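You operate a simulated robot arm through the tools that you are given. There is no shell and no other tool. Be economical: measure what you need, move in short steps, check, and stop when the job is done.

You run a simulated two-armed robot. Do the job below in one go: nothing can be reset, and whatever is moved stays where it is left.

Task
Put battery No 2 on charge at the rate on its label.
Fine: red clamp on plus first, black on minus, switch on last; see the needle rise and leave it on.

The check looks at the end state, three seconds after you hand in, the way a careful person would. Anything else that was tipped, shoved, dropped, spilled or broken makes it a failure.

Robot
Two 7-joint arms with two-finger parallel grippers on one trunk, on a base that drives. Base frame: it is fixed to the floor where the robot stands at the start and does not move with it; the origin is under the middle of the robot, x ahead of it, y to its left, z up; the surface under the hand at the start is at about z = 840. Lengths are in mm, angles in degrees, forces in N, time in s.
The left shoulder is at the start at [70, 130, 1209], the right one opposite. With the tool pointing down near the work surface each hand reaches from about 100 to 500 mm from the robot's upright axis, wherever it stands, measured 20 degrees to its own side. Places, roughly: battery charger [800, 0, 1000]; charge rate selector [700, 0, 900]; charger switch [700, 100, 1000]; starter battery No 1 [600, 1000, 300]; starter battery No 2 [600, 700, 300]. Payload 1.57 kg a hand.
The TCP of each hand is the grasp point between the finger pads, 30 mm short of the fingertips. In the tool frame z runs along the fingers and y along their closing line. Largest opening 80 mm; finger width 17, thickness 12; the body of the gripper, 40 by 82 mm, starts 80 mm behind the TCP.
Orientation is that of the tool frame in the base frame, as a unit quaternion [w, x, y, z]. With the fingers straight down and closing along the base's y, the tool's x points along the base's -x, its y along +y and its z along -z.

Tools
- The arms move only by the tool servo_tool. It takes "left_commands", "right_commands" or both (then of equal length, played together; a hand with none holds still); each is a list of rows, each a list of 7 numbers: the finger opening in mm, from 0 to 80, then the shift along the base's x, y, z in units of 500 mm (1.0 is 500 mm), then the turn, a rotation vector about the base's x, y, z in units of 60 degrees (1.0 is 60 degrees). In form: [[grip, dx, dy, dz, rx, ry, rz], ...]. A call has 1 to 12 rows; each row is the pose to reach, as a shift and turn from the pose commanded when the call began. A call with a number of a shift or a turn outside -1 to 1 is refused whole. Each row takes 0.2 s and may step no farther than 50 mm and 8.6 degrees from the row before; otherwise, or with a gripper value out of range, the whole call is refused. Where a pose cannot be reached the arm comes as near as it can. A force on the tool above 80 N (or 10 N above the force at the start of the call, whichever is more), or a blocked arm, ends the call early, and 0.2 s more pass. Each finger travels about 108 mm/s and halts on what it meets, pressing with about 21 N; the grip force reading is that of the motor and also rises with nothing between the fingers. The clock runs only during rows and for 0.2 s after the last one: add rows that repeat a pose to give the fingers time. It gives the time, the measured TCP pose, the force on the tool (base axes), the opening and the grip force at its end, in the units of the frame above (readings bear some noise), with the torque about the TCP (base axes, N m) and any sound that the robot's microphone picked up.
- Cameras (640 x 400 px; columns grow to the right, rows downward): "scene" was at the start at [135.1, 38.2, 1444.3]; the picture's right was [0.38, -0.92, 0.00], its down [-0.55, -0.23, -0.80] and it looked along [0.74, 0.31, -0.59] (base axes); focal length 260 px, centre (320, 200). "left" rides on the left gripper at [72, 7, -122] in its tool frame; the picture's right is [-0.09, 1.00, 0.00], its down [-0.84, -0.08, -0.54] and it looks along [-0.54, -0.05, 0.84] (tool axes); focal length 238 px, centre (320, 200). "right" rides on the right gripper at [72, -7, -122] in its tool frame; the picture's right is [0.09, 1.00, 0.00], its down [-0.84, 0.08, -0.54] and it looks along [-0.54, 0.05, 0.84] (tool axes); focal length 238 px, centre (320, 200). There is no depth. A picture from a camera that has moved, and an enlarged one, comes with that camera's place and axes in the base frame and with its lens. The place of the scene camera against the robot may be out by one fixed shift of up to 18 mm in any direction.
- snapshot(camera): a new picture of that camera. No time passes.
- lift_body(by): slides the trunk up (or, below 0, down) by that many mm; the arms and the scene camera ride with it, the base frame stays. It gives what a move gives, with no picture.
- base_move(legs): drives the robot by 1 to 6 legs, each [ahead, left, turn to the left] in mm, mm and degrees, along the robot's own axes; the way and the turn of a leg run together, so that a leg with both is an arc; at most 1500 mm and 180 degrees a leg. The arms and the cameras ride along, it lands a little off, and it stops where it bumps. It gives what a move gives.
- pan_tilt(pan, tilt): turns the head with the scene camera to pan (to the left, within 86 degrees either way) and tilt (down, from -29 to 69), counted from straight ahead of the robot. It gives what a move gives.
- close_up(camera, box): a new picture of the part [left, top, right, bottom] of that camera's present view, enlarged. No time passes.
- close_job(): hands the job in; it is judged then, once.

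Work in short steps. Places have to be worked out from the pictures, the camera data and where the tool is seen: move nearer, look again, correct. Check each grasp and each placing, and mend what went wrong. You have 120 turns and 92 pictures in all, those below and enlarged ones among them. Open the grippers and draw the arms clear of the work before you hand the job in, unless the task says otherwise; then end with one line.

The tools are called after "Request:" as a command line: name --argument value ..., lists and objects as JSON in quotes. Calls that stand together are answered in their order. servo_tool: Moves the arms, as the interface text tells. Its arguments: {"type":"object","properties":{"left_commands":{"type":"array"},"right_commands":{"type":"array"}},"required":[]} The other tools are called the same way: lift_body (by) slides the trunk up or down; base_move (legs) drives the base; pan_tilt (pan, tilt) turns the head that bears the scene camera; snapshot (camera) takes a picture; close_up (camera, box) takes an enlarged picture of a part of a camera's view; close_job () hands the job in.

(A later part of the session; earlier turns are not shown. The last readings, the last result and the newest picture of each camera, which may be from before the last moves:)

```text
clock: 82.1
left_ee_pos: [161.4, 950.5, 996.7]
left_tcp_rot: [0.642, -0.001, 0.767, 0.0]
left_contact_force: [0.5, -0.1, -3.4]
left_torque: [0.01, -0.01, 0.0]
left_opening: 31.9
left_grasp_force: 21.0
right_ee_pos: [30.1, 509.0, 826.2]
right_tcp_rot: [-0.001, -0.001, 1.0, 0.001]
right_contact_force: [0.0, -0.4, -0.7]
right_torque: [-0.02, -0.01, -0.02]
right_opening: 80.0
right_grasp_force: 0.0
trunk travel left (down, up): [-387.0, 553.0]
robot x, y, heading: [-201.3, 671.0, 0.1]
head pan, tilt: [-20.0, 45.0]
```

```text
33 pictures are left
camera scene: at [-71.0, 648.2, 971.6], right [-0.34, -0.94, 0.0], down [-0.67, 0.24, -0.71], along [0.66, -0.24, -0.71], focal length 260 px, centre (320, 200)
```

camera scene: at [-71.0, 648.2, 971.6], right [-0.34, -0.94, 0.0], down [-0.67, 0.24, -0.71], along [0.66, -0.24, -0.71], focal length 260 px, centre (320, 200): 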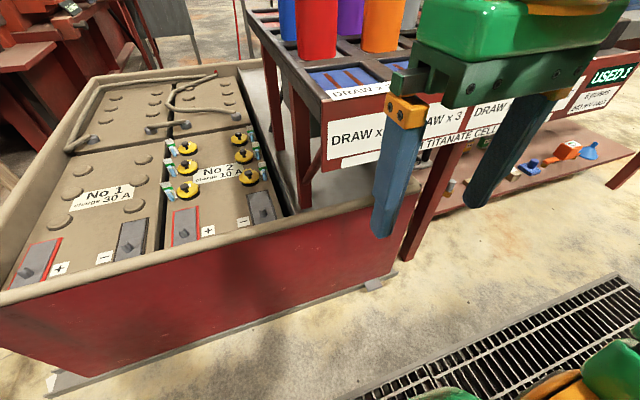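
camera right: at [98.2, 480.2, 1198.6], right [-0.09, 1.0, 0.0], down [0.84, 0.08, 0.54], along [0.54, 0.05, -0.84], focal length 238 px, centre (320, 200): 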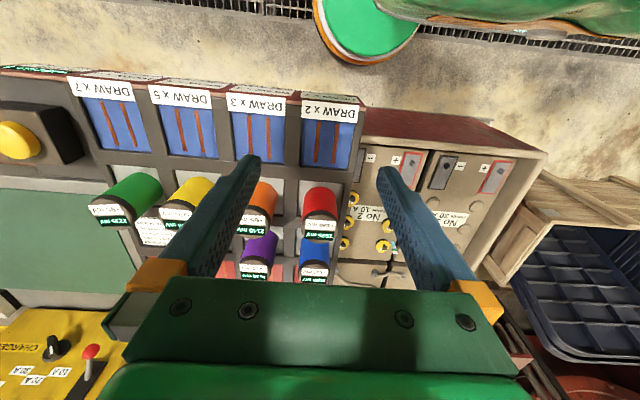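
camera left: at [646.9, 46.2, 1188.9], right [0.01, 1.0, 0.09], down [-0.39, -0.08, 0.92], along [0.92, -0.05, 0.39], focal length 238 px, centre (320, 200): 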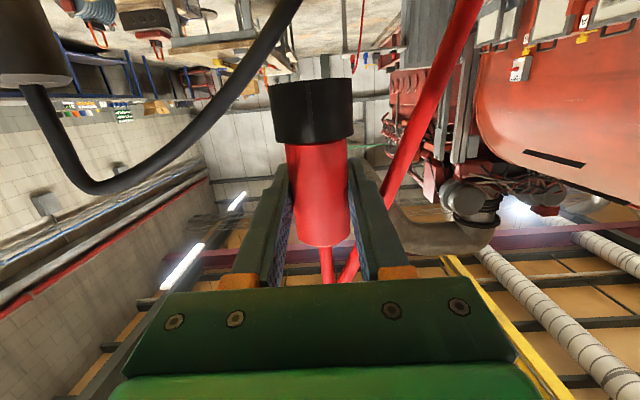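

All clear of the board. I lower the trunk another 250 mm and bring the left hand toward a spot above the plus post.

Request:
lift_body --by -250

Request:
servo_tool --left_commands '[[20, 0.08, -0.05, 0, 0, 0, 0], [20, 0.16, -0.1, -0.02, 0, 0, 0], [20, 0.24, -0.15, -0.04, 0, 0, 0], [20, 0.32, -0.2, -0.06, 0, 0, 0], [20, 0.4, -0.25, -0.08, 0, 0, 0], [20, 0.46, -0.27, -0.1, 0, 0, 0], [20, 0.46, -0.27, -0.14, 0, 0, 0], [20, 0.46, -0.27, -0.14, 0, 0, 0]]'

Request:
pan_tilt --pan 15 --tilt 15

Request:
snapshot --camera "scene"

Request:
snapshot --camera "left"

```text
clock: 84.7
left_ee_pos: [161.3, 949.6, 747.4]
left_tcp_rot: [0.643, -0.001, 0.766, 0.0]
left_contact_force: [0.4, 0.3, -2.8]
left_torque: [0.03, -0.02, -0.02]
left_opening: 32.3
left_grasp_force: 20.6
right_ee_pos: [29.4, 507.7, 576.5]
right_tcp_rot: [-0.001, -0.001, 1.0, 0.001]
right_contact_force: [0.2, 0.6, -0.6]
right_torque: [0.04, -0.01, -0.01]
right_opening: 80.2
right_grasp_force: 0.0
trunk travel left (down, up): [-137.0, 803.0]
robot x, y, heading: [-203.6, 666.6, 0.2]
head pan, tilt: [-20.0, 45.0]
```

```text
clock: 86.5
left_ee_pos: [358.7, 850.2, 690.2]
left_tcp_rot: [0.643, -0.002, 0.766, 0.001]
left_contact_force: [-0.7, 0.7, -3.8]
left_torque: [0.01, 0.0, -0.02]
left_opening: 32.0
left_grasp_force: 21.5
left hand out of reach, approached as far as the arm can: row 5, 6, 7, 8
right_ee_pos: [30.4, 508.4, 578.5]
right_tcp_rot: [0.0, -0.002, 1.0, 0.001]
right_contact_force: [-0.2, 0.6, 0.7]
right_torque: [0.01, 0.0, 0.0]
right_opening: 80.2
right_grasp_force: 0.1
trunk travel left (down, up): [-137.0, 803.0]
robot x, y, heading: [-202.5, 671.1, 0.4]
head pan, tilt: [-20.0, 45.0]
```

```text
clock: 87.5
left_ee_pos: [357.9, 849.3, 689.8]
left_tcp_rot: [0.643, -0.001, 0.766, 0.0]
left_contact_force: [0.0, -0.3, -3.4]
left_torque: [-0.02, -0.01, 0.03]
left_opening: 32.3
left_grasp_force: 20.9
right_ee_pos: [30.2, 509.4, 577.8]
right_tcp_rot: [0.0, -0.001, 1.0, 0.001]
right_contact_force: [0.5, 0.3, -0.2]
right_torque: [-0.03, 0.02, -0.02]
right_opening: 80.0
right_grasp_force: 0.1
trunk travel left (down, up): [-137.0, 803.0]
robot x, y, heading: [-199.7, 665.9, -0.1]
head pan, tilt: [15.0, 15.0]
```

```text
32 pictures are left
camera scene: at [-57.2, 699.9, 768.2], right [0.26, -0.97, 0.0], down [-0.25, -0.07, -0.97], along [0.93, 0.25, -0.26], focal length 260 px, centre (320, 200)
```

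scene: 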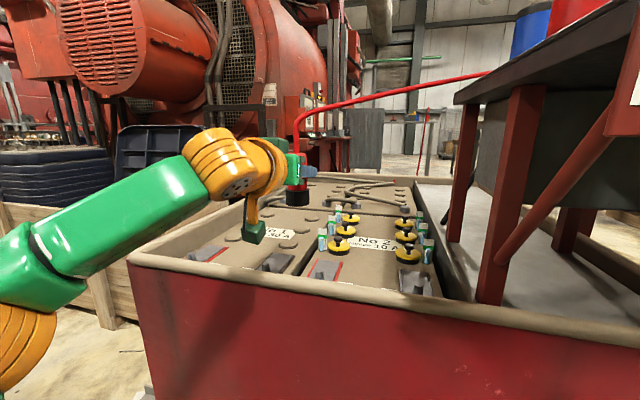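

```text
31 pictures are left
camera left: at [226.2, 855.6, 641.8], right [0.01, 1.0, 0.09], down [-0.39, -0.08, 0.92], along [0.92, -0.05, 0.39], focal length 238 px, centre (320, 200)
```

left: 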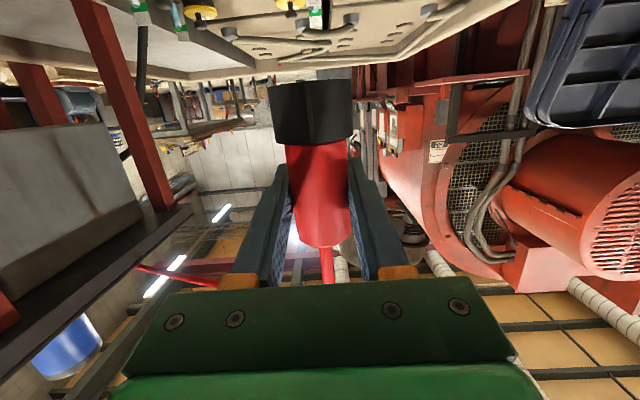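

The arm is stretched out here (rel. 560 mm); I drive 90 mm ahead and then correct the hand over the plus post.

Request:
base_move --legs '[[90, 0, 0]]'

Request:
servo_tool --left_commands '[[20, -0.02, -0.02, -0.02, 0, 0, 0], [20, -0.06, -0.04, -0.08, 0, 0, 0], [20, -0.1, -0.06, -0.14, 0, 0, 0], [20, -0.11, -0.07, -0.18, 0, 0, 0], [20, -0.11, -0.07, -0.18, 0, 0, 0]]'

Request:
pan_tilt --pan 15 --tilt 25

Request:
close_up --camera "scene" --box '[200, 100, 440, 300]'

```text
clock: 88.6
left_ee_pos: [448.2, 849.6, 690.2]
left_tcp_rot: [0.642, 0.0, 0.767, -0.001]
left_contact_force: [-0.2, -0.6, -2.9]
left_torque: [-0.02, -0.02, 0.0]
left_opening: 32.3
left_grasp_force: 21.2
right_ee_pos: [120.2, 508.3, 577.0]
right_tcp_rot: [0.0, -0.002, 1.0, 0.001]
right_contact_force: [0.7, -0.6, 0.3]
right_torque: [0.01, -0.03, 0.02]
right_opening: 80.1
right_grasp_force: 0.2
trunk travel left (down, up): [-137.0, 803.0]
robot x, y, heading: [-108.3, 672.8, 0.3]
head pan, tilt: [15.0, 15.0]
```

```text
clock: 89.8
left_ee_pos: [392.2, 816.3, 600.8]
left_tcp_rot: [0.643, -0.001, 0.766, 0.0]
left_contact_force: [0.1, 0.2, -3.1]
left_torque: [0.02, -0.01, 0.01]
left_opening: 32.3
left_grasp_force: 20.8
right_ee_pos: [120.1, 508.7, 577.1]
right_tcp_rot: [0.0, -0.001, 1.0, 0.001]
right_contact_force: [0.3, 0.8, -0.2]
right_torque: [0.03, 0.01, -0.01]
right_opening: 80.2
right_grasp_force: 0.0
trunk travel left (down, up): [-137.0, 803.0]
robot x, y, heading: [-110.1, 668.9, 0.2]
head pan, tilt: [15.0, 15.0]
```

```text
clock: 90.5
left_ee_pos: [393.4, 815.9, 601.5]
left_tcp_rot: [0.643, -0.001, 0.766, 0.001]
left_contact_force: [0.1, -0.4, -3.1]
left_torque: [0.0, 0.0, -0.01]
left_opening: 32.2
left_grasp_force: 21.0
right_ee_pos: [120.2, 508.6, 577.0]
right_tcp_rot: [0.0, -0.003, 1.0, 0.001]
right_contact_force: [0.2, -0.1, -0.7]
right_torque: [0.01, 0.01, 0.02]
right_opening: 80.0
right_grasp_force: 0.0
trunk travel left (down, up): [-137.0, 803.0]
robot x, y, heading: [-112.3, 670.2, 0.2]
head pan, tilt: [15.0, 25.0]
```

```text
2.00 times, centred on (320, 200) of scene
camera zoom: at [31.3, 699.9, 752.1], right [0.26, -0.97, 0.0], down [-0.41, -0.11, -0.91], along [0.87, 0.24, -0.42], focal length 520 px, centre (320, 200)
```

zoom: 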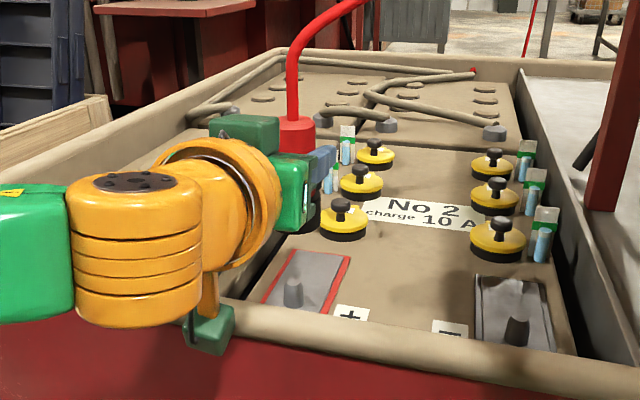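

The wrist hides the clamp's foot. I yaw the hand 40° so it comes from the left and exposes the clamp to the head camera.

Request:
servo_tool --left_commands '[[20, 0, 0, 0, 0, 0, -0.12], [20, 0, 0, 0, 0, 0, -0.24], [20, 0, 0, 0, 0, 0, -0.36], [20, 0, 0, 0, 0, 0, -0.48], [20, 0, 0, 0, 0, 0, -0.6], [20, 0, 0, 0, 0, 0, -0.7], [20, 0, 0.01, -0.03, 0, 0, -0.7], [20, 0, 0.01, -0.03, 0, 0, -0.7]]'

Request:
close_up --camera "scene" --box '[200, 100, 440, 300]'

```text
clock: 92.3
left_ee_pos: [393.1, 820.5, 585.6]
left_tcp_rot: [0.6, 0.272, 0.716, -0.23]
left_contact_force: [0.5, -0.1, -2.9]
left_torque: [-0.01, -0.01, 0.02]
left_opening: 32.4
left_grasp_force: 21.1
left hand out of reach, approached as far as the arm can: row 4, 5
right_ee_pos: [120.2, 508.5, 577.8]
right_tcp_rot: [0.0, -0.002, 1.0, 0.002]
right_contact_force: [-0.8, 0.6, -0.5]
right_torque: [-0.01, 0.03, 0.01]
right_opening: 80.4
right_grasp_force: 0.0
trunk travel left (down, up): [-137.0, 803.0]
robot x, y, heading: [-113.2, 668.6, 0.1]
head pan, tilt: [15.0, 25.0]
```

```text
2.00 times, centred on (320, 200) of scene
camera zoom: at [31.3, 699.9, 752.1], right [0.26, -0.97, 0.0], down [-0.41, -0.11, -0.91], along [0.87, 0.24, -0.42], focal length 520 px, centre (320, 200)
```

zoom: 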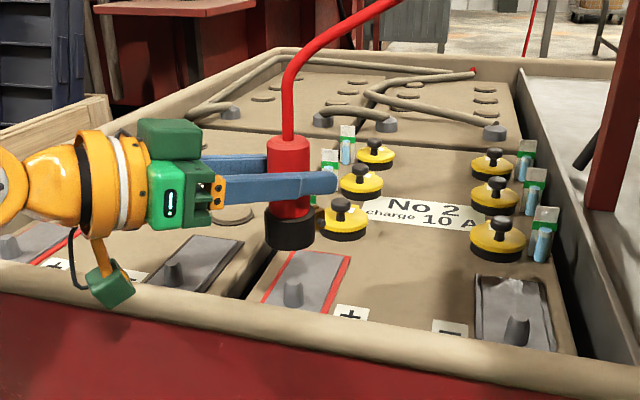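

The view now shows clamp and post together and they line up laterally. I shift 2 mm in x and lower to just above the post to re-check.

Request:
servo_tool --left_commands '[[20, 0.004, 0, -0.03, 0, 0, 0], [20, 0.004, 0, -0.06, 0, 0, 0], [20, 0.004, 0, -0.07, 0, 0, 0], [20, 0.004, 0, -0.07, 0, 0, 0]]'

Request:
close_up --camera "scene" --box '[250, 180, 370, 280]'

```text
clock: 93.3
left_ee_pos: [391.1, 818.6, 548.1]
left_tcp_rot: [0.597, 0.273, 0.717, -0.232]
left_contact_force: [-24.0, -5.1, -3.3]
left_torque: [-0.25, 1.37, 2.84]
left_opening: 32.2
left_grasp_force: 20.4
right_ee_pos: [118.4, 509.6, 577.8]
right_tcp_rot: [0.003, -0.003, 1.0, 0.0]
right_contact_force: [0.5, 0.4, 0.6]
right_torque: [0.01, 0.0, 0.05]
right_opening: 80.1
right_grasp_force: 0.1
trunk travel left (down, up): [-137.0, 803.0]
robot x, y, heading: [-112.4, 671.1, 0.4]
head pan, tilt: [15.0, 25.0]
```

```text
4.00 times, centred on (310, 230) of scene
camera zoom: at [28.0, 699.3, 752.0], right [0.26, -0.96, 0.0], down [-0.4, -0.11, -0.91], along [0.88, 0.24, -0.42], focal length 1040 px, centre (360, 80)
```

zoom: 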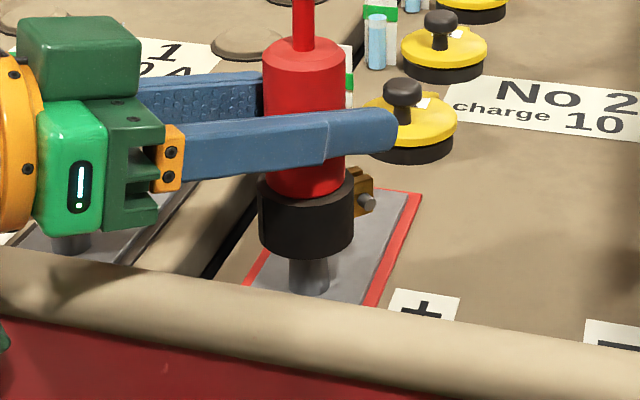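

Force −24 N in x: with this yaw the hand's camera box meets the tray's front rim, not the post. I rise, turn back to yaw 0 (box then hangs in front of the rim) and come down again.

Request:
servo_tool --left_commands '[[20, 0, 0, 0.04, 0, 0, 0], [20, 0, 0, 0.08, 0, 0, 0.1], [20, 0, 0, 0.1, 0, 0, 0.22], [20, 0, 0, 0.1, 0, 0, 0.34], [20, 0, 0, 0.1, 0, 0, 0.46], [20, 0, 0, 0.1, 0, 0, 0.58], [20, 0, 0, 0.1, 0, 0, 0.7], [20, 0, 0, 0.1, 0, 0, 0.7]]'

Request:
close_up --camera "scene" --box '[240, 130, 400, 270]'

```text
clock: 95.1
left_ee_pos: [393.8, 963.5, 558.0]
left_tcp_rot: [0.644, 0.001, 0.765, -0.002]
left_contact_force: [-0.8, -0.5, -3.3]
left_torque: [-0.01, 0.0, 0.0]
left_opening: 32.1
left_grasp_force: 21.0
left hand out of reach, approached as far as the arm can: row 5, 6, 7, 8
right_ee_pos: [119.3, 509.1, 577.9]
right_tcp_rot: [0.0, -0.002, 1.0, 0.001]
right_contact_force: [0.0, -0.1, -0.5]
right_torque: [0.0, -0.01, 0.0]
right_opening: 80.1
right_grasp_force: 0.1
trunk travel left (down, up): [-137.0, 803.0]
robot x, y, heading: [-112.1, 670.6, -0.2]
head pan, tilt: [15.0, 25.0]
```

```text
2.86 times, centred on (320, 200) of scene
camera zoom: at [31.2, 700.0, 752.1], right [0.26, -0.97, 0.0], down [-0.41, -0.11, -0.91], along [0.87, 0.24, -0.42], focal length 743 px, centre (320, 200)
```

zoom: 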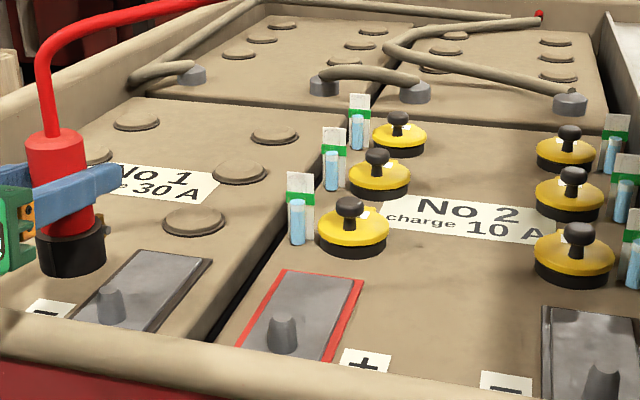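

The solver slid sideways to y=963 (over battery No 1, touching nothing). I go up and back toward the post at yaw 0.

Request:
servo_tool --left_commands '[[20, 0, 0, 0.06, 0, 0, 0], [20, 0, 0, 0.12, 0, 0, 0], [20, 0, 0, 0.18, 0, 0, 0], [20, 0, 0, 0.18, 0, 0, 0]]'

```text
clock: 96.1
left_ee_pos: [391.9, 974.9, 638.4]
left_tcp_rot: [0.635, 0.005, 0.773, -0.008]
left_contact_force: [0.4, -0.5, -3.4]
left_torque: [0.0, 0.02, 0.0]
left_opening: 32.1
left_grasp_force: 21.4
left hand out of reach, approached as far as the arm can: row 1, 2, 3, 4
right_ee_pos: [119.5, 508.5, 576.9]
right_tcp_rot: [0.0, -0.002, 1.0, 0.001]
right_contact_force: [1.0, 0.6, -0.5]
right_torque: [0.01, -0.02, -0.02]
right_opening: 79.8
right_grasp_force: 0.0
trunk travel left (down, up): [-137.0, 803.0]
robot x, y, heading: [-113.7, 669.6, 0.4]
head pan, tilt: [15.0, 25.0]
```

The arm is caught on a joint limit. I resync with a tiny trunk move, then retract toward the earlier good pose and approach anew.

Request:
lift_body --by 5

Request:
servo_tool --left_commands '[[20, -0.06, 0, 0.03, 0, 0, 0], [20, -0.14, 0, 0.06, 0, 0, 0], [20, -0.22, 0, 0.1, 0, 0, 0], [20, -0.3, 0, 0.14, 0, 0, 0], [20, -0.36, 0, 0.18, 0, 0, 0], [20, -0.36, 0, 0.18, 0, 0, 0]]'

Request:
snapshot --camera "scene"

```text
clock: 96.6
left_ee_pos: [393.1, 975.0, 642.5]
left_tcp_rot: [0.634, 0.005, 0.773, -0.007]
left_contact_force: [-0.2, 0.8, -4.5]
left_torque: [-0.02, 0.04, 0.01]
left_opening: 32.3
left_grasp_force: 20.7
right_ee_pos: [120.6, 509.9, 581.9]
right_tcp_rot: [0.0, -0.002, 1.0, 0.002]
right_contact_force: [0.0, 0.1, -0.3]
right_torque: [-0.01, 0.02, -0.03]
right_opening: 80.2
right_grasp_force: 0.0
trunk travel left (down, up): [-142.0, 798.0]
robot x, y, heading: [-113.4, 669.4, -0.2]
head pan, tilt: [15.0, 25.0]
```

```text
clock: 98.0
left_ee_pos: [210.7, 974.2, 734.1]
left_tcp_rot: [0.634, 0.006, 0.773, -0.008]
left_contact_force: [-0.9, -0.6, -3.5]
left_torque: [0.01, 0.03, 0.02]
left_opening: 32.4
left_grasp_force: 20.5
right_ee_pos: [119.8, 509.3, 583.7]
right_tcp_rot: [0.0, -0.002, 1.0, 0.0]
right_contact_force: [-0.4, -0.1, 0.8]
right_torque: [0.03, 0.0, 0.03]
right_opening: 80.1
right_grasp_force: 0.0
trunk travel left (down, up): [-142.0, 798.0]
robot x, y, heading: [-110.2, 670.8, 0.1]
head pan, tilt: [15.0, 25.0]
```

```text
26 pictures are left
camera scene: at [31.0, 700.0, 757.1], right [0.26, -0.97, 0.0], down [-0.41, -0.11, -0.91], along [0.87, 0.24, -0.42], focal length 260 px, centre (320, 200)
```

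scene: 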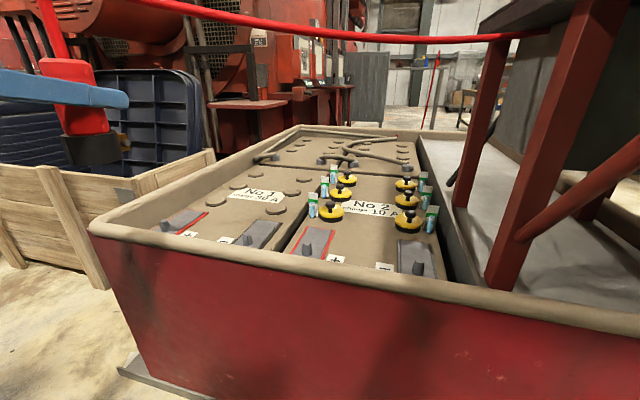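

Now I lower the trunk 60 mm more for wrist room and approach again: target [395, 821, ~610] at yaw 0.

Request:
lift_body --by -60

Request:
servo_tool --left_commands '[[20, 0.05, -0.04, 0.02, 0, -0.01, 0], [20, 0.1, -0.08, 0.02, 0, -0.02, 0], [20, 0.15, -0.12, 0.02, 0, -0.02, 0], [20, 0.2, -0.16, 0.02, 0, -0.02, 0], [20, 0.25, -0.2, 0.0, 0, -0.02, 0], [20, 0.3, -0.25, -0.03, 0, -0.02, 0], [20, 0.34, -0.28, -0.07, 0, -0.02, 0], [20, 0.368, -0.306, -0.11, 0, -0.02, 0], [20, 0.368, -0.306, -0.128, 0, -0.02, 0], [20, 0.368, -0.306, -0.128, 0, -0.02, 0]]'

```text
clock: 99.0
left_ee_pos: [211.3, 973.7, 673.7]
left_tcp_rot: [0.635, 0.006, 0.773, -0.008]
left_contact_force: [-0.8, 0.1, -3.2]
left_torque: [0.0, 0.03, 0.0]
left_opening: 32.3
left_grasp_force: 21.2
right_ee_pos: [119.5, 507.7, 522.5]
right_tcp_rot: [0.0, -0.001, 1.0, 0.001]
right_contact_force: [0.7, 0.4, -0.8]
right_torque: [0.0, -0.01, 0.01]
right_opening: 80.1
right_grasp_force: 0.0
trunk travel left (down, up): [-82.0, 858.0]
robot x, y, heading: [-111.7, 670.2, 0.1]
head pan, tilt: [15.0, 25.0]
```

```text
clock: 101.2
left_ee_pos: [396.0, 820.3, 609.3]
left_tcp_rot: [0.643, 0.005, 0.766, -0.007]
left_contact_force: [0.5, 0.0, -2.9]
left_torque: [0.0, 0.04, 0.05]
left_opening: 32.6
left_grasp_force: 21.7
right_ee_pos: [119.5, 508.7, 521.7]
right_tcp_rot: [0.0, -0.001, 1.0, 0.001]
right_contact_force: [-0.3, 0.1, -0.8]
right_torque: [0.01, 0.01, 0.02]
right_opening: 79.8
right_grasp_force: 0.0
trunk travel left (down, up): [-82.0, 858.0]
robot x, y, heading: [-111.1, 665.1, 0.2]
head pan, tilt: [15.0, 25.0]
```

In place above the post. I lower to z≈556 and check with a picture.

Request:
servo_tool --left_commands '[[20, 0, 0, -0.04, 0, 0, 0], [20, 0, 0, -0.08, 0, 0, 0], [20, 0, 0, -0.106, 0, 0, 0], [20, 0, 0, -0.106, 0, 0, 0]]'

Request:
close_up --camera "scene" --box '[240, 130, 400, 270]'

```text
clock: 102.2
left_ee_pos: [395.9, 820.0, 556.2]
left_tcp_rot: [0.643, 0.006, 0.766, -0.007]
left_contact_force: [-0.2, -0.1, -3.5]
left_torque: [0.0, -0.02, 0.0]
left_opening: 31.8
left_grasp_force: 20.8
right_ee_pos: [120.3, 509.8, 521.3]
right_tcp_rot: [0.0, -0.002, 1.0, 0.001]
right_contact_force: [0.0, -0.4, 0.0]
right_torque: [0.02, -0.02, 0.01]
right_opening: 80.2
right_grasp_force: 0.1
trunk travel left (down, up): [-82.0, 858.0]
robot x, y, heading: [-112.0, 671.7, -0.0]
head pan, tilt: [15.0, 25.0]
```

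```text
2.86 times, centred on (320, 200) of scene
camera zoom: at [31.2, 699.9, 697.1], right [0.26, -0.97, 0.0], down [-0.41, -0.11, -0.91], along [0.87, 0.24, -0.42], focal length 743 px, centre (320, 200)
```

zoom: 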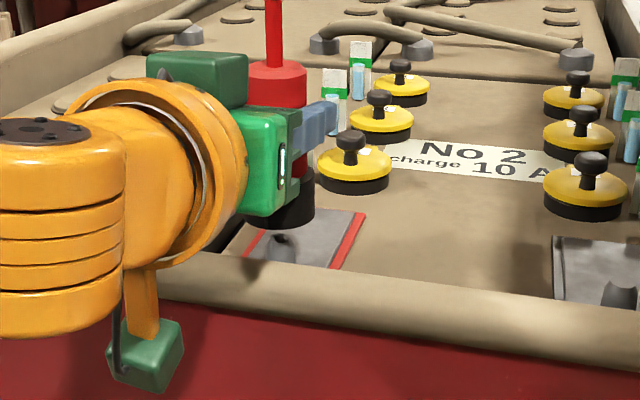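

Clamp and post line up in the view (post top at about z=484). I lower slowly in small steps, with the force limit as guard.

Request:
servo_tool --left_commands '[[20, 0, 0, -0.01, 0, 0, 0], [20, 0, 0, -0.02, 0, 0, 0], [20, 0, 0, -0.03, 0, 0, 0], [20, 0, 0, -0.04, 0, 0, 0], [20, 0, 0, -0.045, 0, 0, 0], [20, 0, 0, -0.045, 0, 0, 0]]'

Request:
close_up --camera "scene" --box '[240, 130, 400, 270]'

```text
clock: 103.6
left_ee_pos: [396.3, 820.9, 534.5]
left_tcp_rot: [0.642, 0.005, 0.766, -0.007]
left_contact_force: [-0.2, 0.5, -3.6]
left_torque: [0.03, 0.0, 0.0]
left_opening: 32.3
left_grasp_force: 21.2
right_ee_pos: [120.0, 508.2, 522.9]
right_tcp_rot: [0.0, -0.002, 1.0, 0.0]
right_contact_force: [0.4, 0.0, -0.4]
right_torque: [0.04, -0.01, 0.0]
right_opening: 80.0
right_grasp_force: 0.0
trunk travel left (down, up): [-82.0, 858.0]
robot x, y, heading: [-110.2, 671.9, 0.1]
head pan, tilt: [15.0, 25.0]
```

```text
2.86 times, centred on (320, 200) of scene
camera zoom: at [31.2, 699.8, 697.1], right [0.26, -0.97, 0.0], down [-0.41, -0.11, -0.91], along [0.87, 0.24, -0.42], focal length 743 px, centre (320, 200)
```

zoom: 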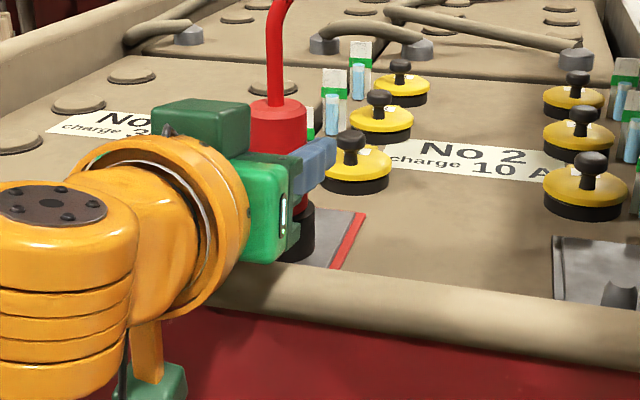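

Still no contact (foot at ≈482). I go on down slowly.

Request:
servo_tool --left_commands '[[20, 0, 0, -0.008, 0, 0, 0], [20, 0, 0, -0.016, 0, 0, 0], [20, 0, 0, -0.024, 0, 0, 0], [20, 0, 0, -0.03, 0, 0, 0], [20, 0, 0, -0.03, 0, 0, 0]]'

```text
clock: 104.8
left_ee_pos: [394.9, 820.6, 520.4]
left_tcp_rot: [0.643, 0.006, 0.765, -0.008]
left_contact_force: [2.0, 0.0, 0.6]
left_torque: [0.08, -0.25, -0.03]
left_opening: 32.1
left_grasp_force: 21.0
right_ee_pos: [119.2, 509.0, 522.6]
right_tcp_rot: [0.001, -0.002, 1.0, 0.0]
right_contact_force: [-0.2, -0.4, 0.8]
right_torque: [-0.01, 0.01, -0.02]
right_opening: 80.0
right_grasp_force: 0.0
trunk travel left (down, up): [-82.0, 858.0]
robot x, y, heading: [-110.8, 671.7, 0.2]
head pan, tilt: [15.0, 25.0]
```

First light contact (about 4 N). A few millimetres more to seat it.

Request:
servo_tool --left_commands '[[20, 0, 0, -0.006, 0, 0, 0], [20, 0, 0, -0.012, 0, 0, 0], [20, 0, 0, -0.016, 0, 0, 0], [20, 0, 0, -0.016, 0, 0, 0]]'

Request:
close_up --camera "scene" --box '[240, 130, 400, 270]'

```text
clock: 105.8
left_ee_pos: [393.4, 818.5, 512.5]
left_tcp_rot: [0.644, 0.006, 0.765, -0.007]
left_contact_force: [-8.9, 0.1, 9.4]
left_torque: [0.17, 0.29, 0.05]
left_opening: 32.2
left_grasp_force: 21.6
right_ee_pos: [118.7, 509.4, 523.3]
right_tcp_rot: [0.002, -0.002, 1.0, 0.001]
right_contact_force: [0.4, 0.0, 0.4]
right_torque: [0.0, -0.05, 0.02]
right_opening: 80.0
right_grasp_force: 0.1
trunk travel left (down, up): [-82.0, 858.0]
robot x, y, heading: [-116.9, 671.2, 0.2]
head pan, tilt: [15.0, 25.0]
```

```text
2.86 times, centred on (320, 200) of scene
camera zoom: at [28.3, 699.4, 697.5], right [0.26, -0.96, 0.0], down [-0.4, -0.11, -0.91], along [0.88, 0.24, -0.42], focal length 743 px, centre (320, 200)
```

zoom: 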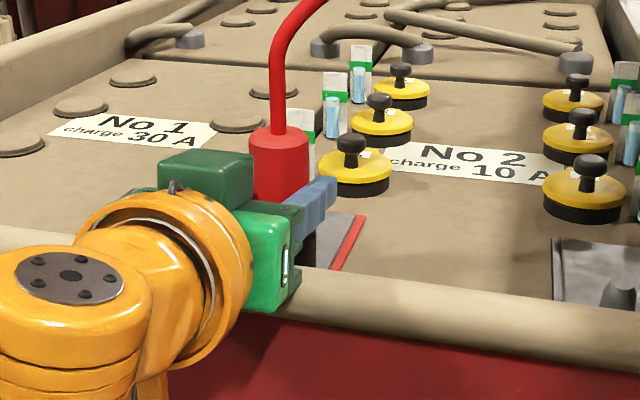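

Contact forces ≈9 N; the clamp should be down over the post. I open the fingers a little and look.

Request:
servo_tool --left_commands '[[46, 0, 0, 0, 0, 0, 0], [50, 0, 0, 0.004, 0, 0, 0], [50, 0, 0, 0.008, 0, 0, 0]]'

Request:
close_up --camera "scene" --box '[240, 130, 400, 270]'

```text
clock: 106.6
left_ee_pos: [395.9, 820.3, 515.7]
left_tcp_rot: [0.643, 0.005, 0.766, -0.007]
left_contact_force: [0.2, 0.0, -0.3]
left_torque: [0.02, 0.05, -0.01]
left_opening: 49.9
left_grasp_force: 0.0
right_ee_pos: [119.9, 509.7, 522.0]
right_tcp_rot: [0.001, -0.001, 1.0, 0.001]
right_contact_force: [0.2, 0.7, 0.2]
right_torque: [-0.02, 0.01, 0.01]
right_opening: 79.9
right_grasp_force: 0.0
trunk travel left (down, up): [-82.0, 858.0]
robot x, y, heading: [-112.8, 668.9, 0.2]
head pan, tilt: [15.0, 25.0]
```

```text
2.86 times, centred on (320, 200) of scene
camera zoom: at [30.8, 699.7, 697.2], right [0.26, -0.97, 0.0], down [-0.41, -0.11, -0.91], along [0.87, 0.24, -0.42], focal length 743 px, centre (320, 200)
```

zoom: 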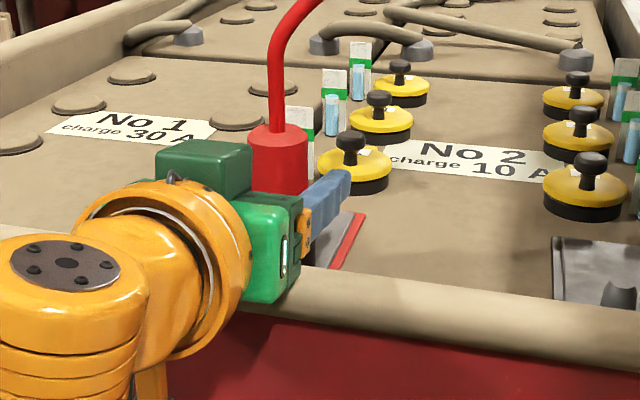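

The clamp stands upright on its own. I open more and draw the hand straight back, then inspect the seating.

Request:
servo_tool --left_commands '[[64, 0, 0, 0.01, 0, 0, 0], [64, -0.03, 0, 0.02, 0, 0, 0], [64, -0.09, 0, 0.02, 0, 0, 0], [64, -0.16, 0, 0.04, 0, 0, 0], [64, -0.22, 0, 0.08, 0, 0, 0], [64, -0.24, 0.06, 0.12, 0, 0, 0], [64, -0.24, 0.12, 0.16, 0, 0, 0]]'

Request:
close_up --camera "scene" --box '[240, 130, 400, 270]'

```text
clock: 108.2
left_ee_pos: [275.2, 880.4, 595.4]
left_tcp_rot: [0.643, 0.006, 0.766, -0.007]
left_contact_force: [0.0, -0.1, 0.8]
left_torque: [0.0, -0.01, -0.02]
left_opening: 64.3
left_grasp_force: 0.1
right_ee_pos: [119.7, 509.0, 522.2]
right_tcp_rot: [0.0, -0.001, 1.0, 0.001]
right_contact_force: [-0.5, -0.1, -0.8]
right_torque: [0.01, -0.01, 0.01]
right_opening: 80.3
right_grasp_force: 0.1
trunk travel left (down, up): [-82.0, 858.0]
robot x, y, heading: [-113.5, 672.8, 0.4]
head pan, tilt: [15.0, 25.0]
```

```text
2.86 times, centred on (320, 200) of scene
camera zoom: at [30.7, 699.8, 697.2], right [0.26, -0.97, 0.0], down [-0.41, -0.11, -0.91], along [0.87, 0.24, -0.42], focal length 743 px, centre (320, 200)
```

zoom: 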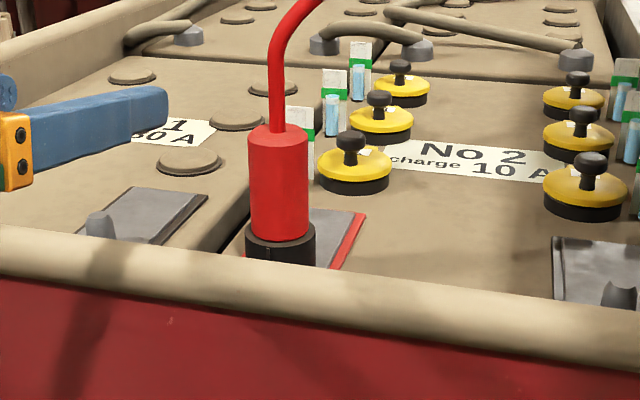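

The red clamp is well seated on plus. Now the black one: I back off, raise the trunk, and drive back round to the charger.

Request:
base_move --legs '[[-90, 0, 0]]'

Request:
lift_body --by 555

Request:
base_move --legs '[[0, -910, 0]]'

Request:
pan_tilt --pan 15 --tilt 40

Request:
snapshot --camera "scene"

```text
clock: 109.3
left_ee_pos: [186.4, 879.5, 594.7]
left_tcp_rot: [0.642, 0.007, 0.766, -0.008]
left_contact_force: [-0.4, 0.1, 0.1]
left_torque: [0.0, -0.02, 0.01]
left_opening: 64.0
left_grasp_force: 0.1
right_ee_pos: [28.9, 509.1, 523.0]
right_tcp_rot: [0.0, -0.002, 1.0, 0.001]
right_contact_force: [0.1, -0.1, 0.0]
right_torque: [0.0, 0.02, 0.02]
right_opening: 80.0
right_grasp_force: 0.0
trunk travel left (down, up): [-82.0, 858.0]
robot x, y, heading: [-205.9, 669.7, 0.0]
head pan, tilt: [15.0, 25.0]
```

```text
refused: 555 is not a number from -400 to 400
```

```text
clock: 114.1
left_ee_pos: [188.5, -35.9, 595.2]
left_tcp_rot: [0.643, 0.006, 0.766, -0.008]
left_contact_force: [-0.2, 0.7, -0.1]
left_torque: [-0.01, 0.0, 0.02]
left_opening: 64.0
left_grasp_force: 0.0
right_ee_pos: [31.1, -407.9, 521.5]
right_tcp_rot: [0.001, -0.001, 1.0, 0.001]
right_contact_force: [-0.3, -0.5, -0.2]
right_torque: [-0.03, 0.02, 0.03]
right_opening: 80.0
right_grasp_force: 0.2
trunk travel left (down, up): [-82.0, 858.0]
robot x, y, heading: [-200.8, -243.9, 0.1]
head pan, tilt: [15.0, 25.0]
```

```text
clock: 114.9
left_ee_pos: [187.4, -35.2, 595.2]
left_tcp_rot: [0.643, 0.007, 0.766, -0.008]
left_contact_force: [0.3, -0.1, 0.8]
left_torque: [0.01, -0.02, -0.04]
left_opening: 64.0
left_grasp_force: 0.0
right_ee_pos: [32.6, -406.5, 521.6]
right_tcp_rot: [0.0, -0.001, 1.0, 0.001]
right_contact_force: [-0.5, -0.3, 0.2]
right_torque: [0.03, 0.03, -0.01]
right_opening: 79.9
right_grasp_force: 0.0
trunk travel left (down, up): [-82.0, 858.0]
robot x, y, heading: [-200.5, -244.7, 0.3]
head pan, tilt: [15.0, 40.0]
```

```text
20 pictures are left
camera scene: at [-64.1, -217.9, 674.0], right [0.26, -0.97, 0.0], down [-0.62, -0.17, -0.77], along [0.74, 0.2, -0.64], focal length 260 px, centre (320, 200)
```

scene: 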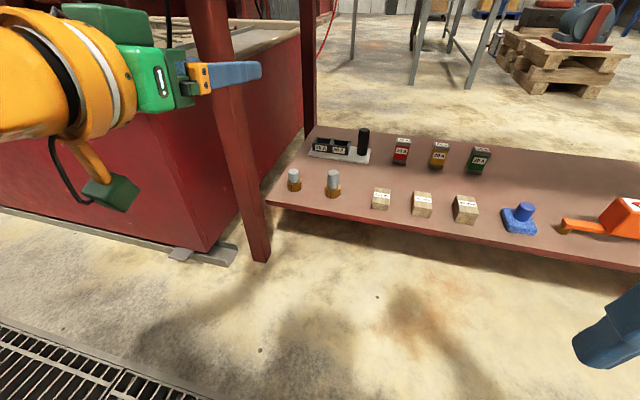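

The 555 lift was refused (limit 400), so the drive went at low height—no contact occurred. I back off for clearance, then raise in two steps.

Request:
base_move --legs '[[-150, 0, 0]]'

Request:
lift_body --by 300

Request:
lift_body --by 255

Request:
servo_tool --left_commands '[[60, 0, 0, 0.08, 0, 0, 0], [60, 0, 0, 0.1, 0, 0, 0], [60, 0, 0, 0.1, 0, 0, 0]]'

```text
clock: 116.3
left_ee_pos: [37.8, -35.1, 595.4]
left_tcp_rot: [0.643, 0.006, 0.766, -0.008]
left_contact_force: [0.6, 0.4, 0.1]
left_torque: [0.02, -0.03, 0.0]
left_opening: 64.2
left_grasp_force: 0.0
right_ee_pos: [-119.7, -407.8, 520.9]
right_tcp_rot: [0.001, -0.001, 1.0, 0.001]
right_contact_force: [0.5, -0.6, -0.6]
right_torque: [0.0, 0.02, -0.03]
right_opening: 80.1
right_grasp_force: 0.0
trunk travel left (down, up): [-82.0, 858.0]
robot x, y, heading: [-349.0, -246.2, 0.1]
head pan, tilt: [15.0, 40.0]
```

```text
clock: 119.3
left_ee_pos: [37.9, -35.1, 895.5]
left_tcp_rot: [0.643, 0.006, 0.766, -0.007]
left_contact_force: [-0.1, -0.4, -0.4]
left_torque: [0.03, -0.01, 0.0]
left_opening: 64.0
left_grasp_force: 0.0
right_ee_pos: [-120.1, -407.7, 821.9]
right_tcp_rot: [0.001, -0.001, 1.0, 0.002]
right_contact_force: [0.5, 0.4, -0.8]
right_torque: [0.0, -0.03, -0.03]
right_opening: 80.1
right_grasp_force: 0.1
trunk travel left (down, up): [-382.0, 558.0]
robot x, y, heading: [-351.0, -245.6, 0.2]
head pan, tilt: [15.0, 40.0]
```

```text
clock: 121.9
left_ee_pos: [36.5, -36.1, 1149.8]
left_tcp_rot: [0.643, 0.006, 0.766, -0.008]
left_contact_force: [-0.2, 0.2, -0.3]
left_torque: [-0.01, -0.01, -0.03]
left_opening: 63.9
left_grasp_force: 0.1
right_ee_pos: [-119.4, -407.4, 1076.9]
right_tcp_rot: [0.002, -0.002, 1.0, 0.001]
right_contact_force: [-0.8, 0.5, 0.6]
right_torque: [0.0, -0.01, 0.01]
right_opening: 80.0
right_grasp_force: 0.0
trunk travel left (down, up): [-637.0, 303.0]
robot x, y, heading: [-351.2, -245.2, -0.0]
head pan, tilt: [15.0, 40.0]
```

```text
clock: 122.7
left_ee_pos: [37.8, -36.0, 1201.4]
left_tcp_rot: [0.643, 0.005, 0.766, -0.007]
left_contact_force: [0.5, -0.2, -0.1]
left_torque: [0.0, 0.02, 0.04]
left_opening: 60.1
left_grasp_force: 0.1
right_ee_pos: [-119.7, -406.7, 1077.7]
right_tcp_rot: [0.001, -0.002, 1.0, 0.002]
right_contact_force: [0.2, 0.2, 0.1]
right_torque: [0.02, -0.01, 0.05]
right_opening: 79.9
right_grasp_force: 0.1
trunk travel left (down, up): [-637.0, 303.0]
robot x, y, heading: [-351.9, -243.1, -0.1]
head pan, tilt: [15.0, 40.0]
```

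Now I drive ahead to the same spot as before (x≈250, y≈−243).

Request:
base_move --legs '[[600, 0, 0]]'

Request:
servo_tool --left_commands '[[60, 0, -0.05, -0.03, 0, 0, 0], [56, 0, -0.1, -0.07, 0, 0, 0], [52, 0, -0.134, -0.11, 0, 0, 0], [52, 0, -0.134, -0.126, 0, 0, 0], [52, 0, -0.134, -0.126, 0, 0, 0]]'

Request:
snapshot --camera "left"

```text
clock: 126.1
left_ee_pos: [632.0, -32.7, 1201.4]
left_tcp_rot: [0.643, 0.006, 0.766, -0.008]
left_contact_force: [-0.3, 0.2, -0.4]
left_torque: [0.01, 0.0, 0.0]
left_opening: 60.0
left_grasp_force: 0.0
right_ee_pos: [475.9, -405.7, 1077.8]
right_tcp_rot: [0.001, -0.003, 1.0, 0.0]
right_contact_force: [-0.6, 0.7, 0.7]
right_torque: [0.04, 0.02, 0.03]
right_opening: 80.0
right_grasp_force: 0.1
trunk travel left (down, up): [-637.0, 303.0]
robot x, y, heading: [241.3, -243.7, 0.4]
head pan, tilt: [15.0, 40.0]
```

```text
clock: 127.3
left_ee_pos: [633.0, -99.5, 1136.4]
left_tcp_rot: [0.643, 0.006, 0.766, -0.008]
left_contact_force: [0.1, 0.1, -0.2]
left_torque: [0.01, -0.03, 0.02]
left_opening: 51.9
left_grasp_force: 0.1
right_ee_pos: [476.0, -404.9, 1078.1]
right_tcp_rot: [0.001, -0.002, 1.0, 0.001]
right_contact_force: [-0.1, 0.1, -0.1]
right_torque: [0.02, 0.0, 0.02]
right_opening: 79.9
right_grasp_force: 0.0
trunk travel left (down, up): [-637.0, 303.0]
robot x, y, heading: [243.8, -240.0, 0.1]
head pan, tilt: [15.0, 40.0]
```

```text
19 pictures are left
camera left: at [500.0, -91.5, 1088.6], right [0.03, 1.0, 0.09], down [-0.39, -0.07, 0.92], along [0.92, -0.06, 0.39], focal length 238 px, centre (320, 200)
```

left: 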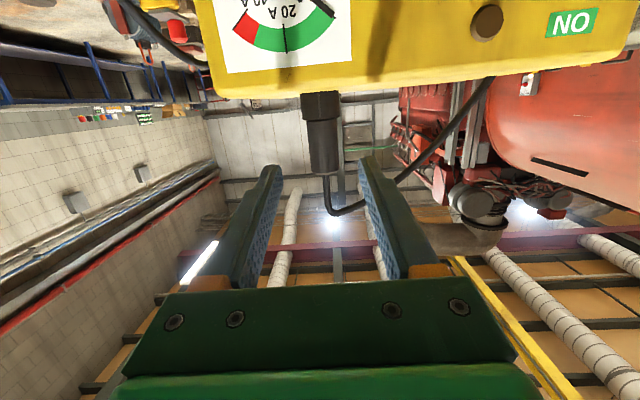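

Aligned with the black clamp (y≈−99). I advance and close on it.

Request:
servo_tool --left_commands '[[52, 0.06, 0, 0.006, 0, 0, 0], [52, 0.12, 0, 0.006, 0, 0, 0], [52, 0.18, 0, 0.006, 0, 0, 0], [52, 0.24, 0, 0.006, 0, 0, 0], [52, 0.295, 0, 0.006, 0, 0, 0], [52, 0.295, 0, 0.006, 0, 0, 0], [30, 0.295, 0, 0.006, 0, 0, 0], [20, 0.295, 0, 0.006, 0, 0, 0], [20, 0.295, 0, 0.006, 0, 0, 0]]'

Request:
snapshot --camera "left"

```text
clock: 129.3
left_ee_pos: [779.3, -100.5, 1141.1]
left_tcp_rot: [0.642, 0.006, 0.766, -0.007]
left_contact_force: [-0.6, -0.9, 1.5]
left_torque: [-0.01, 0.09, 0.04]
left_opening: 32.2
left_grasp_force: 20.7
right_ee_pos: [475.8, -405.1, 1077.0]
right_tcp_rot: [0.001, -0.002, 1.0, 0.001]
right_contact_force: [-0.5, 0.9, -0.4]
right_torque: [0.0, -0.01, -0.06]
right_opening: 80.0
right_grasp_force: 0.0
trunk travel left (down, up): [-637.0, 303.0]
robot x, y, heading: [246.4, -244.0, 0.4]
head pan, tilt: [15.0, 40.0]
```

```text
18 pictures are left
camera left: at [647.6, -92.1, 1092.1], right [0.03, 1.0, 0.09], down [-0.39, -0.07, 0.92], along [0.92, -0.06, 0.39], focal length 238 px, centre (320, 200)
```

left: 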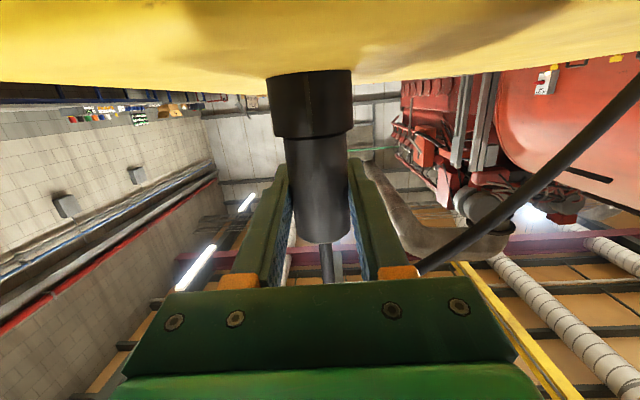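

Firm grip on the black clamp. I lift it, draw it back, and drive back from the bench.

Request:
servo_tool --left_commands '[[20, 0, 0, 0.04, 0, 0, 0], [20, 0, 0, 0.1, 0, 0, 0], [20, 0, 0, 0.16, 0, 0, 0], [20, 0, 0, 0.2, 0, 0, 0], [20, -0.08, 0.03, 0.21, 0, 0, 0], [20, -0.16, 0.06, 0.21, 0, 0, 0], [20, -0.24, 0.1, 0.21, 0, 0, 0], [20, -0.31, 0.13, 0.21, 0, 0, 0], [20, -0.31, 0.13, 0.21, 0, 0, 0]]'

Request:
base_move --legs '[[-450, 0, 0]]'

Request:
snapshot --camera "scene"

```text
clock: 131.3
left_ee_pos: [626.7, -34.7, 1245.5]
left_tcp_rot: [0.642, 0.005, 0.766, -0.007]
left_contact_force: [-0.3, -0.4, -4.5]
left_torque: [-0.02, 0.0, -0.02]
left_opening: 32.2
left_grasp_force: 20.6
left hand out of reach, approached as far as the arm can: row 2, 3, 4, 5
right_ee_pos: [478.7, -404.1, 1077.5]
right_tcp_rot: [0.0, -0.003, 1.0, 0.001]
right_contact_force: [0.6, 0.4, 0.6]
right_torque: [-0.01, 0.03, -0.02]
right_opening: 80.0
right_grasp_force: 0.0
trunk travel left (down, up): [-637.0, 303.0]
robot x, y, heading: [243.6, -243.8, 0.2]
head pan, tilt: [15.0, 40.0]
```

```text
clock: 134.0
left_ee_pos: [172.7, -35.5, 1242.6]
left_tcp_rot: [0.642, 0.005, 0.767, -0.007]
left_contact_force: [-0.3, 0.3, -3.4]
left_torque: [-0.05, 0.0, -0.02]
left_opening: 32.3
left_grasp_force: 20.9
right_ee_pos: [25.0, -406.1, 1078.3]
right_tcp_rot: [0.0, -0.002, 1.0, 0.001]
right_contact_force: [0.5, 0.6, 0.2]
right_torque: [0.02, -0.01, -0.01]
right_opening: 80.1
right_grasp_force: 0.0
trunk travel left (down, up): [-637.0, 303.0]
robot x, y, heading: [-210.9, -246.6, 0.3]
head pan, tilt: [15.0, 40.0]
```

```text
17 pictures are left
camera scene: at [-71.3, -217.3, 1228.7], right [0.26, -0.96, 0.0], down [-0.62, -0.17, -0.77], along [0.74, 0.2, -0.64], focal length 260 px, centre (320, 200)
```

scene: 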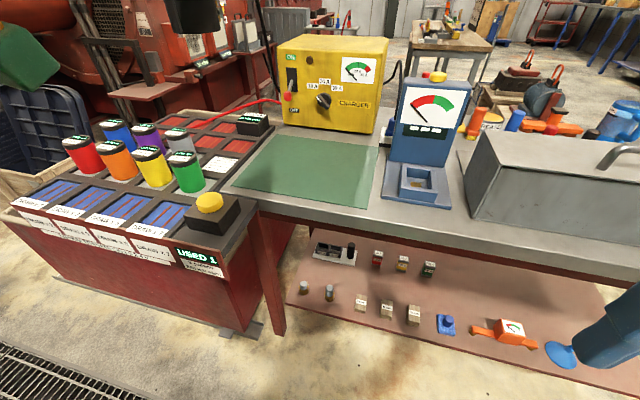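

Everything stands; the red cable lies across the board without upsetting the cells. I drive left so the minus post is in my left hand's lane, then lower in two steps.

Request:
base_move --legs '[[0, 728, 0]]'

Request:
lift_body --by -300

Request:
lift_body --by -255

Request:
pan_tilt --pan 15 --tilt 20

Request:
snapshot --camera "scene"

```text
clock: 138.0
left_ee_pos: [172.0, 685.1, 1244.9]
left_tcp_rot: [0.643, 0.007, 0.766, -0.008]
left_contact_force: [-0.4, 0.3, -3.5]
left_torque: [-0.01, 0.0, -0.02]
left_opening: 32.0
left_grasp_force: 21.2
right_ee_pos: [20.9, 316.3, 1078.1]
right_tcp_rot: [0.0, -0.001, 1.0, 0.001]
right_contact_force: [1.1, -0.1, 0.3]
right_torque: [-0.02, 0.03, 0.02]
right_opening: 80.3
right_grasp_force: 0.1
trunk travel left (down, up): [-637.0, 303.0]
robot x, y, heading: [-209.0, 479.8, -0.1]
head pan, tilt: [15.0, 40.0]
```

```text
clock: 141.0
left_ee_pos: [172.1, 687.5, 945.4]
left_tcp_rot: [0.643, 0.007, 0.766, -0.009]
left_contact_force: [0.5, -0.4, -3.7]
left_torque: [0.02, 0.02, 0.01]
left_opening: 32.3
left_grasp_force: 21.3
right_ee_pos: [20.4, 317.1, 777.7]
right_tcp_rot: [0.0, -0.001, 1.0, 0.001]
right_contact_force: [0.3, 0.3, 0.0]
right_torque: [0.0, 0.02, 0.02]
right_opening: 80.1
right_grasp_force: 0.1
trunk travel left (down, up): [-337.0, 603.0]
robot x, y, heading: [-212.1, 477.5, 0.1]
head pan, tilt: [15.0, 40.0]
```

```text
clock: 143.6
left_ee_pos: [170.3, 685.7, 689.3]
left_tcp_rot: [0.642, 0.006, 0.766, -0.007]
left_contact_force: [0.1, 0.1, -3.2]
left_torque: [0.0, -0.01, -0.01]
left_opening: 32.3
left_grasp_force: 21.5
right_ee_pos: [21.0, 317.7, 522.4]
right_tcp_rot: [0.0, -0.001, 1.0, 0.0]
right_contact_force: [0.7, 0.3, -0.2]
right_torque: [0.03, 0.02, 0.02]
right_opening: 79.9
right_grasp_force: 0.1
trunk travel left (down, up): [-82.0, 858.0]
robot x, y, heading: [-212.2, 479.8, 0.1]
head pan, tilt: [15.0, 40.0]
```

```text
clock: 144.4
left_ee_pos: [170.4, 686.4, 689.1]
left_tcp_rot: [0.643, 0.006, 0.766, -0.008]
left_contact_force: [0.1, -0.3, -4.4]
left_torque: [-0.02, -0.01, -0.03]
left_opening: 32.2
left_grasp_force: 21.2
right_ee_pos: [20.6, 316.3, 522.3]
right_tcp_rot: [0.001, -0.002, 1.0, 0.001]
right_contact_force: [0.9, 0.2, 0.4]
right_torque: [-0.01, -0.02, -0.02]
right_opening: 79.9
right_grasp_force: 0.1
trunk travel left (down, up): [-82.0, 858.0]
robot x, y, heading: [-210.1, 478.4, -0.0]
head pan, tilt: [15.0, 20.0]
```

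```text
16 pictures are left
camera scene: at [-66.3, 507.9, 705.1], right [0.26, -0.97, 0.0], down [-0.33, -0.09, -0.94], along [0.91, 0.24, -0.34], focal length 260 px, centre (320, 200)
```

scene: 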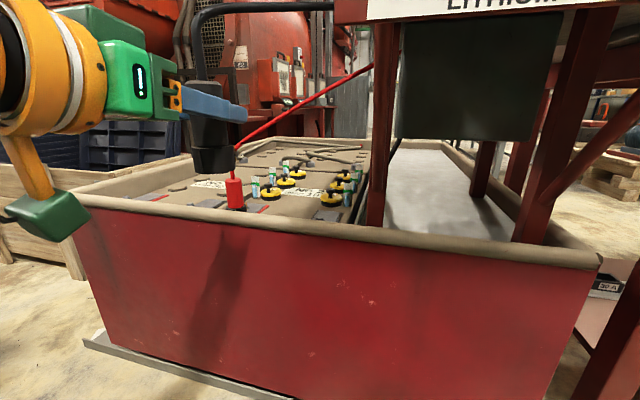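

Clear ahead. I drive 100 mm forward to the same standoff as for the plus post.

Request:
base_move --legs '[[100, 0, 0]]'

```text
clock: 145.6
left_ee_pos: [271.5, 685.8, 689.2]
left_tcp_rot: [0.642, 0.006, 0.766, -0.008]
left_contact_force: [0.7, 0.6, -2.8]
left_torque: [0.02, -0.04, -0.02]
left_opening: 32.2
left_grasp_force: 21.3
right_ee_pos: [121.3, 315.6, 521.3]
right_tcp_rot: [0.0, -0.001, 1.0, 0.001]
right_contact_force: [0.5, 1.0, 0.3]
right_torque: [-0.03, 0.0, 0.03]
right_opening: 79.9
right_grasp_force: 0.1
trunk travel left (down, up): [-82.0, 858.0]
robot x, y, heading: [-111.2, 479.7, -0.0]
head pan, tilt: [15.0, 20.0]
```

I bring the black clamp above the minus post estimate [397, 632], at z≈605.

Request:
servo_tool --left_commands '[[20, 0.05, -0.02, -0.01, 0, 0, 0], [20, 0.1, -0.045, -0.03, 0, 0, 0], [20, 0.15, -0.07, -0.06, 0, 0, 0], [20, 0.2, -0.09, -0.1, 0, 0, 0], [20, 0.23, -0.1, -0.14, 0, 0, 0], [20, 0.251, -0.108, -0.168, 0, 0, 0], [20, 0.251, -0.108, -0.168, 0, 0, 0]]'

Request:
close_up --camera "scene" --box '[200, 100, 400, 250]'

```text
clock: 147.2
left_ee_pos: [397.9, 632.8, 607.2]
left_tcp_rot: [0.642, 0.007, 0.766, -0.008]
left_contact_force: [-0.6, 0.6, -3.5]
left_torque: [0.0, -0.01, -0.02]
left_opening: 31.8
left_grasp_force: 21.1
right_ee_pos: [121.4, 316.8, 522.3]
right_tcp_rot: [0.0, 0.0, 1.0, 0.001]
right_contact_force: [0.1, -0.6, -0.9]
right_torque: [0.04, 0.0, -0.02]
right_opening: 79.8
right_grasp_force: 0.1
trunk travel left (down, up): [-82.0, 858.0]
robot x, y, heading: [-111.7, 481.1, -0.0]
head pan, tilt: [15.0, 20.0]
```

```text
2.67 times, centred on (300, 175) of scene
camera zoom: at [34.3, 507.8, 705.2], right [0.26, -0.97, 0.0], down [-0.33, -0.09, -0.94], along [0.91, 0.24, -0.34], focal length 694 px, centre (373, 267)
```

zoom: 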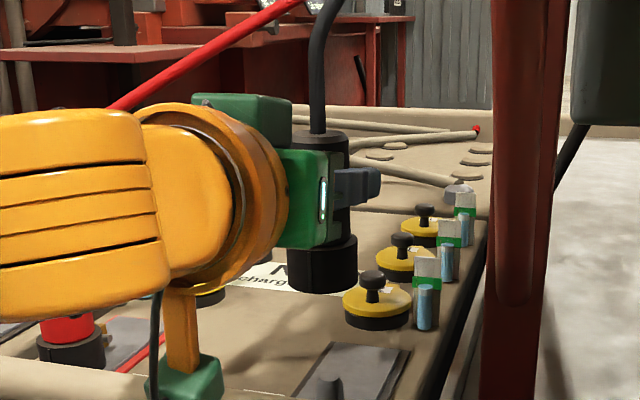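

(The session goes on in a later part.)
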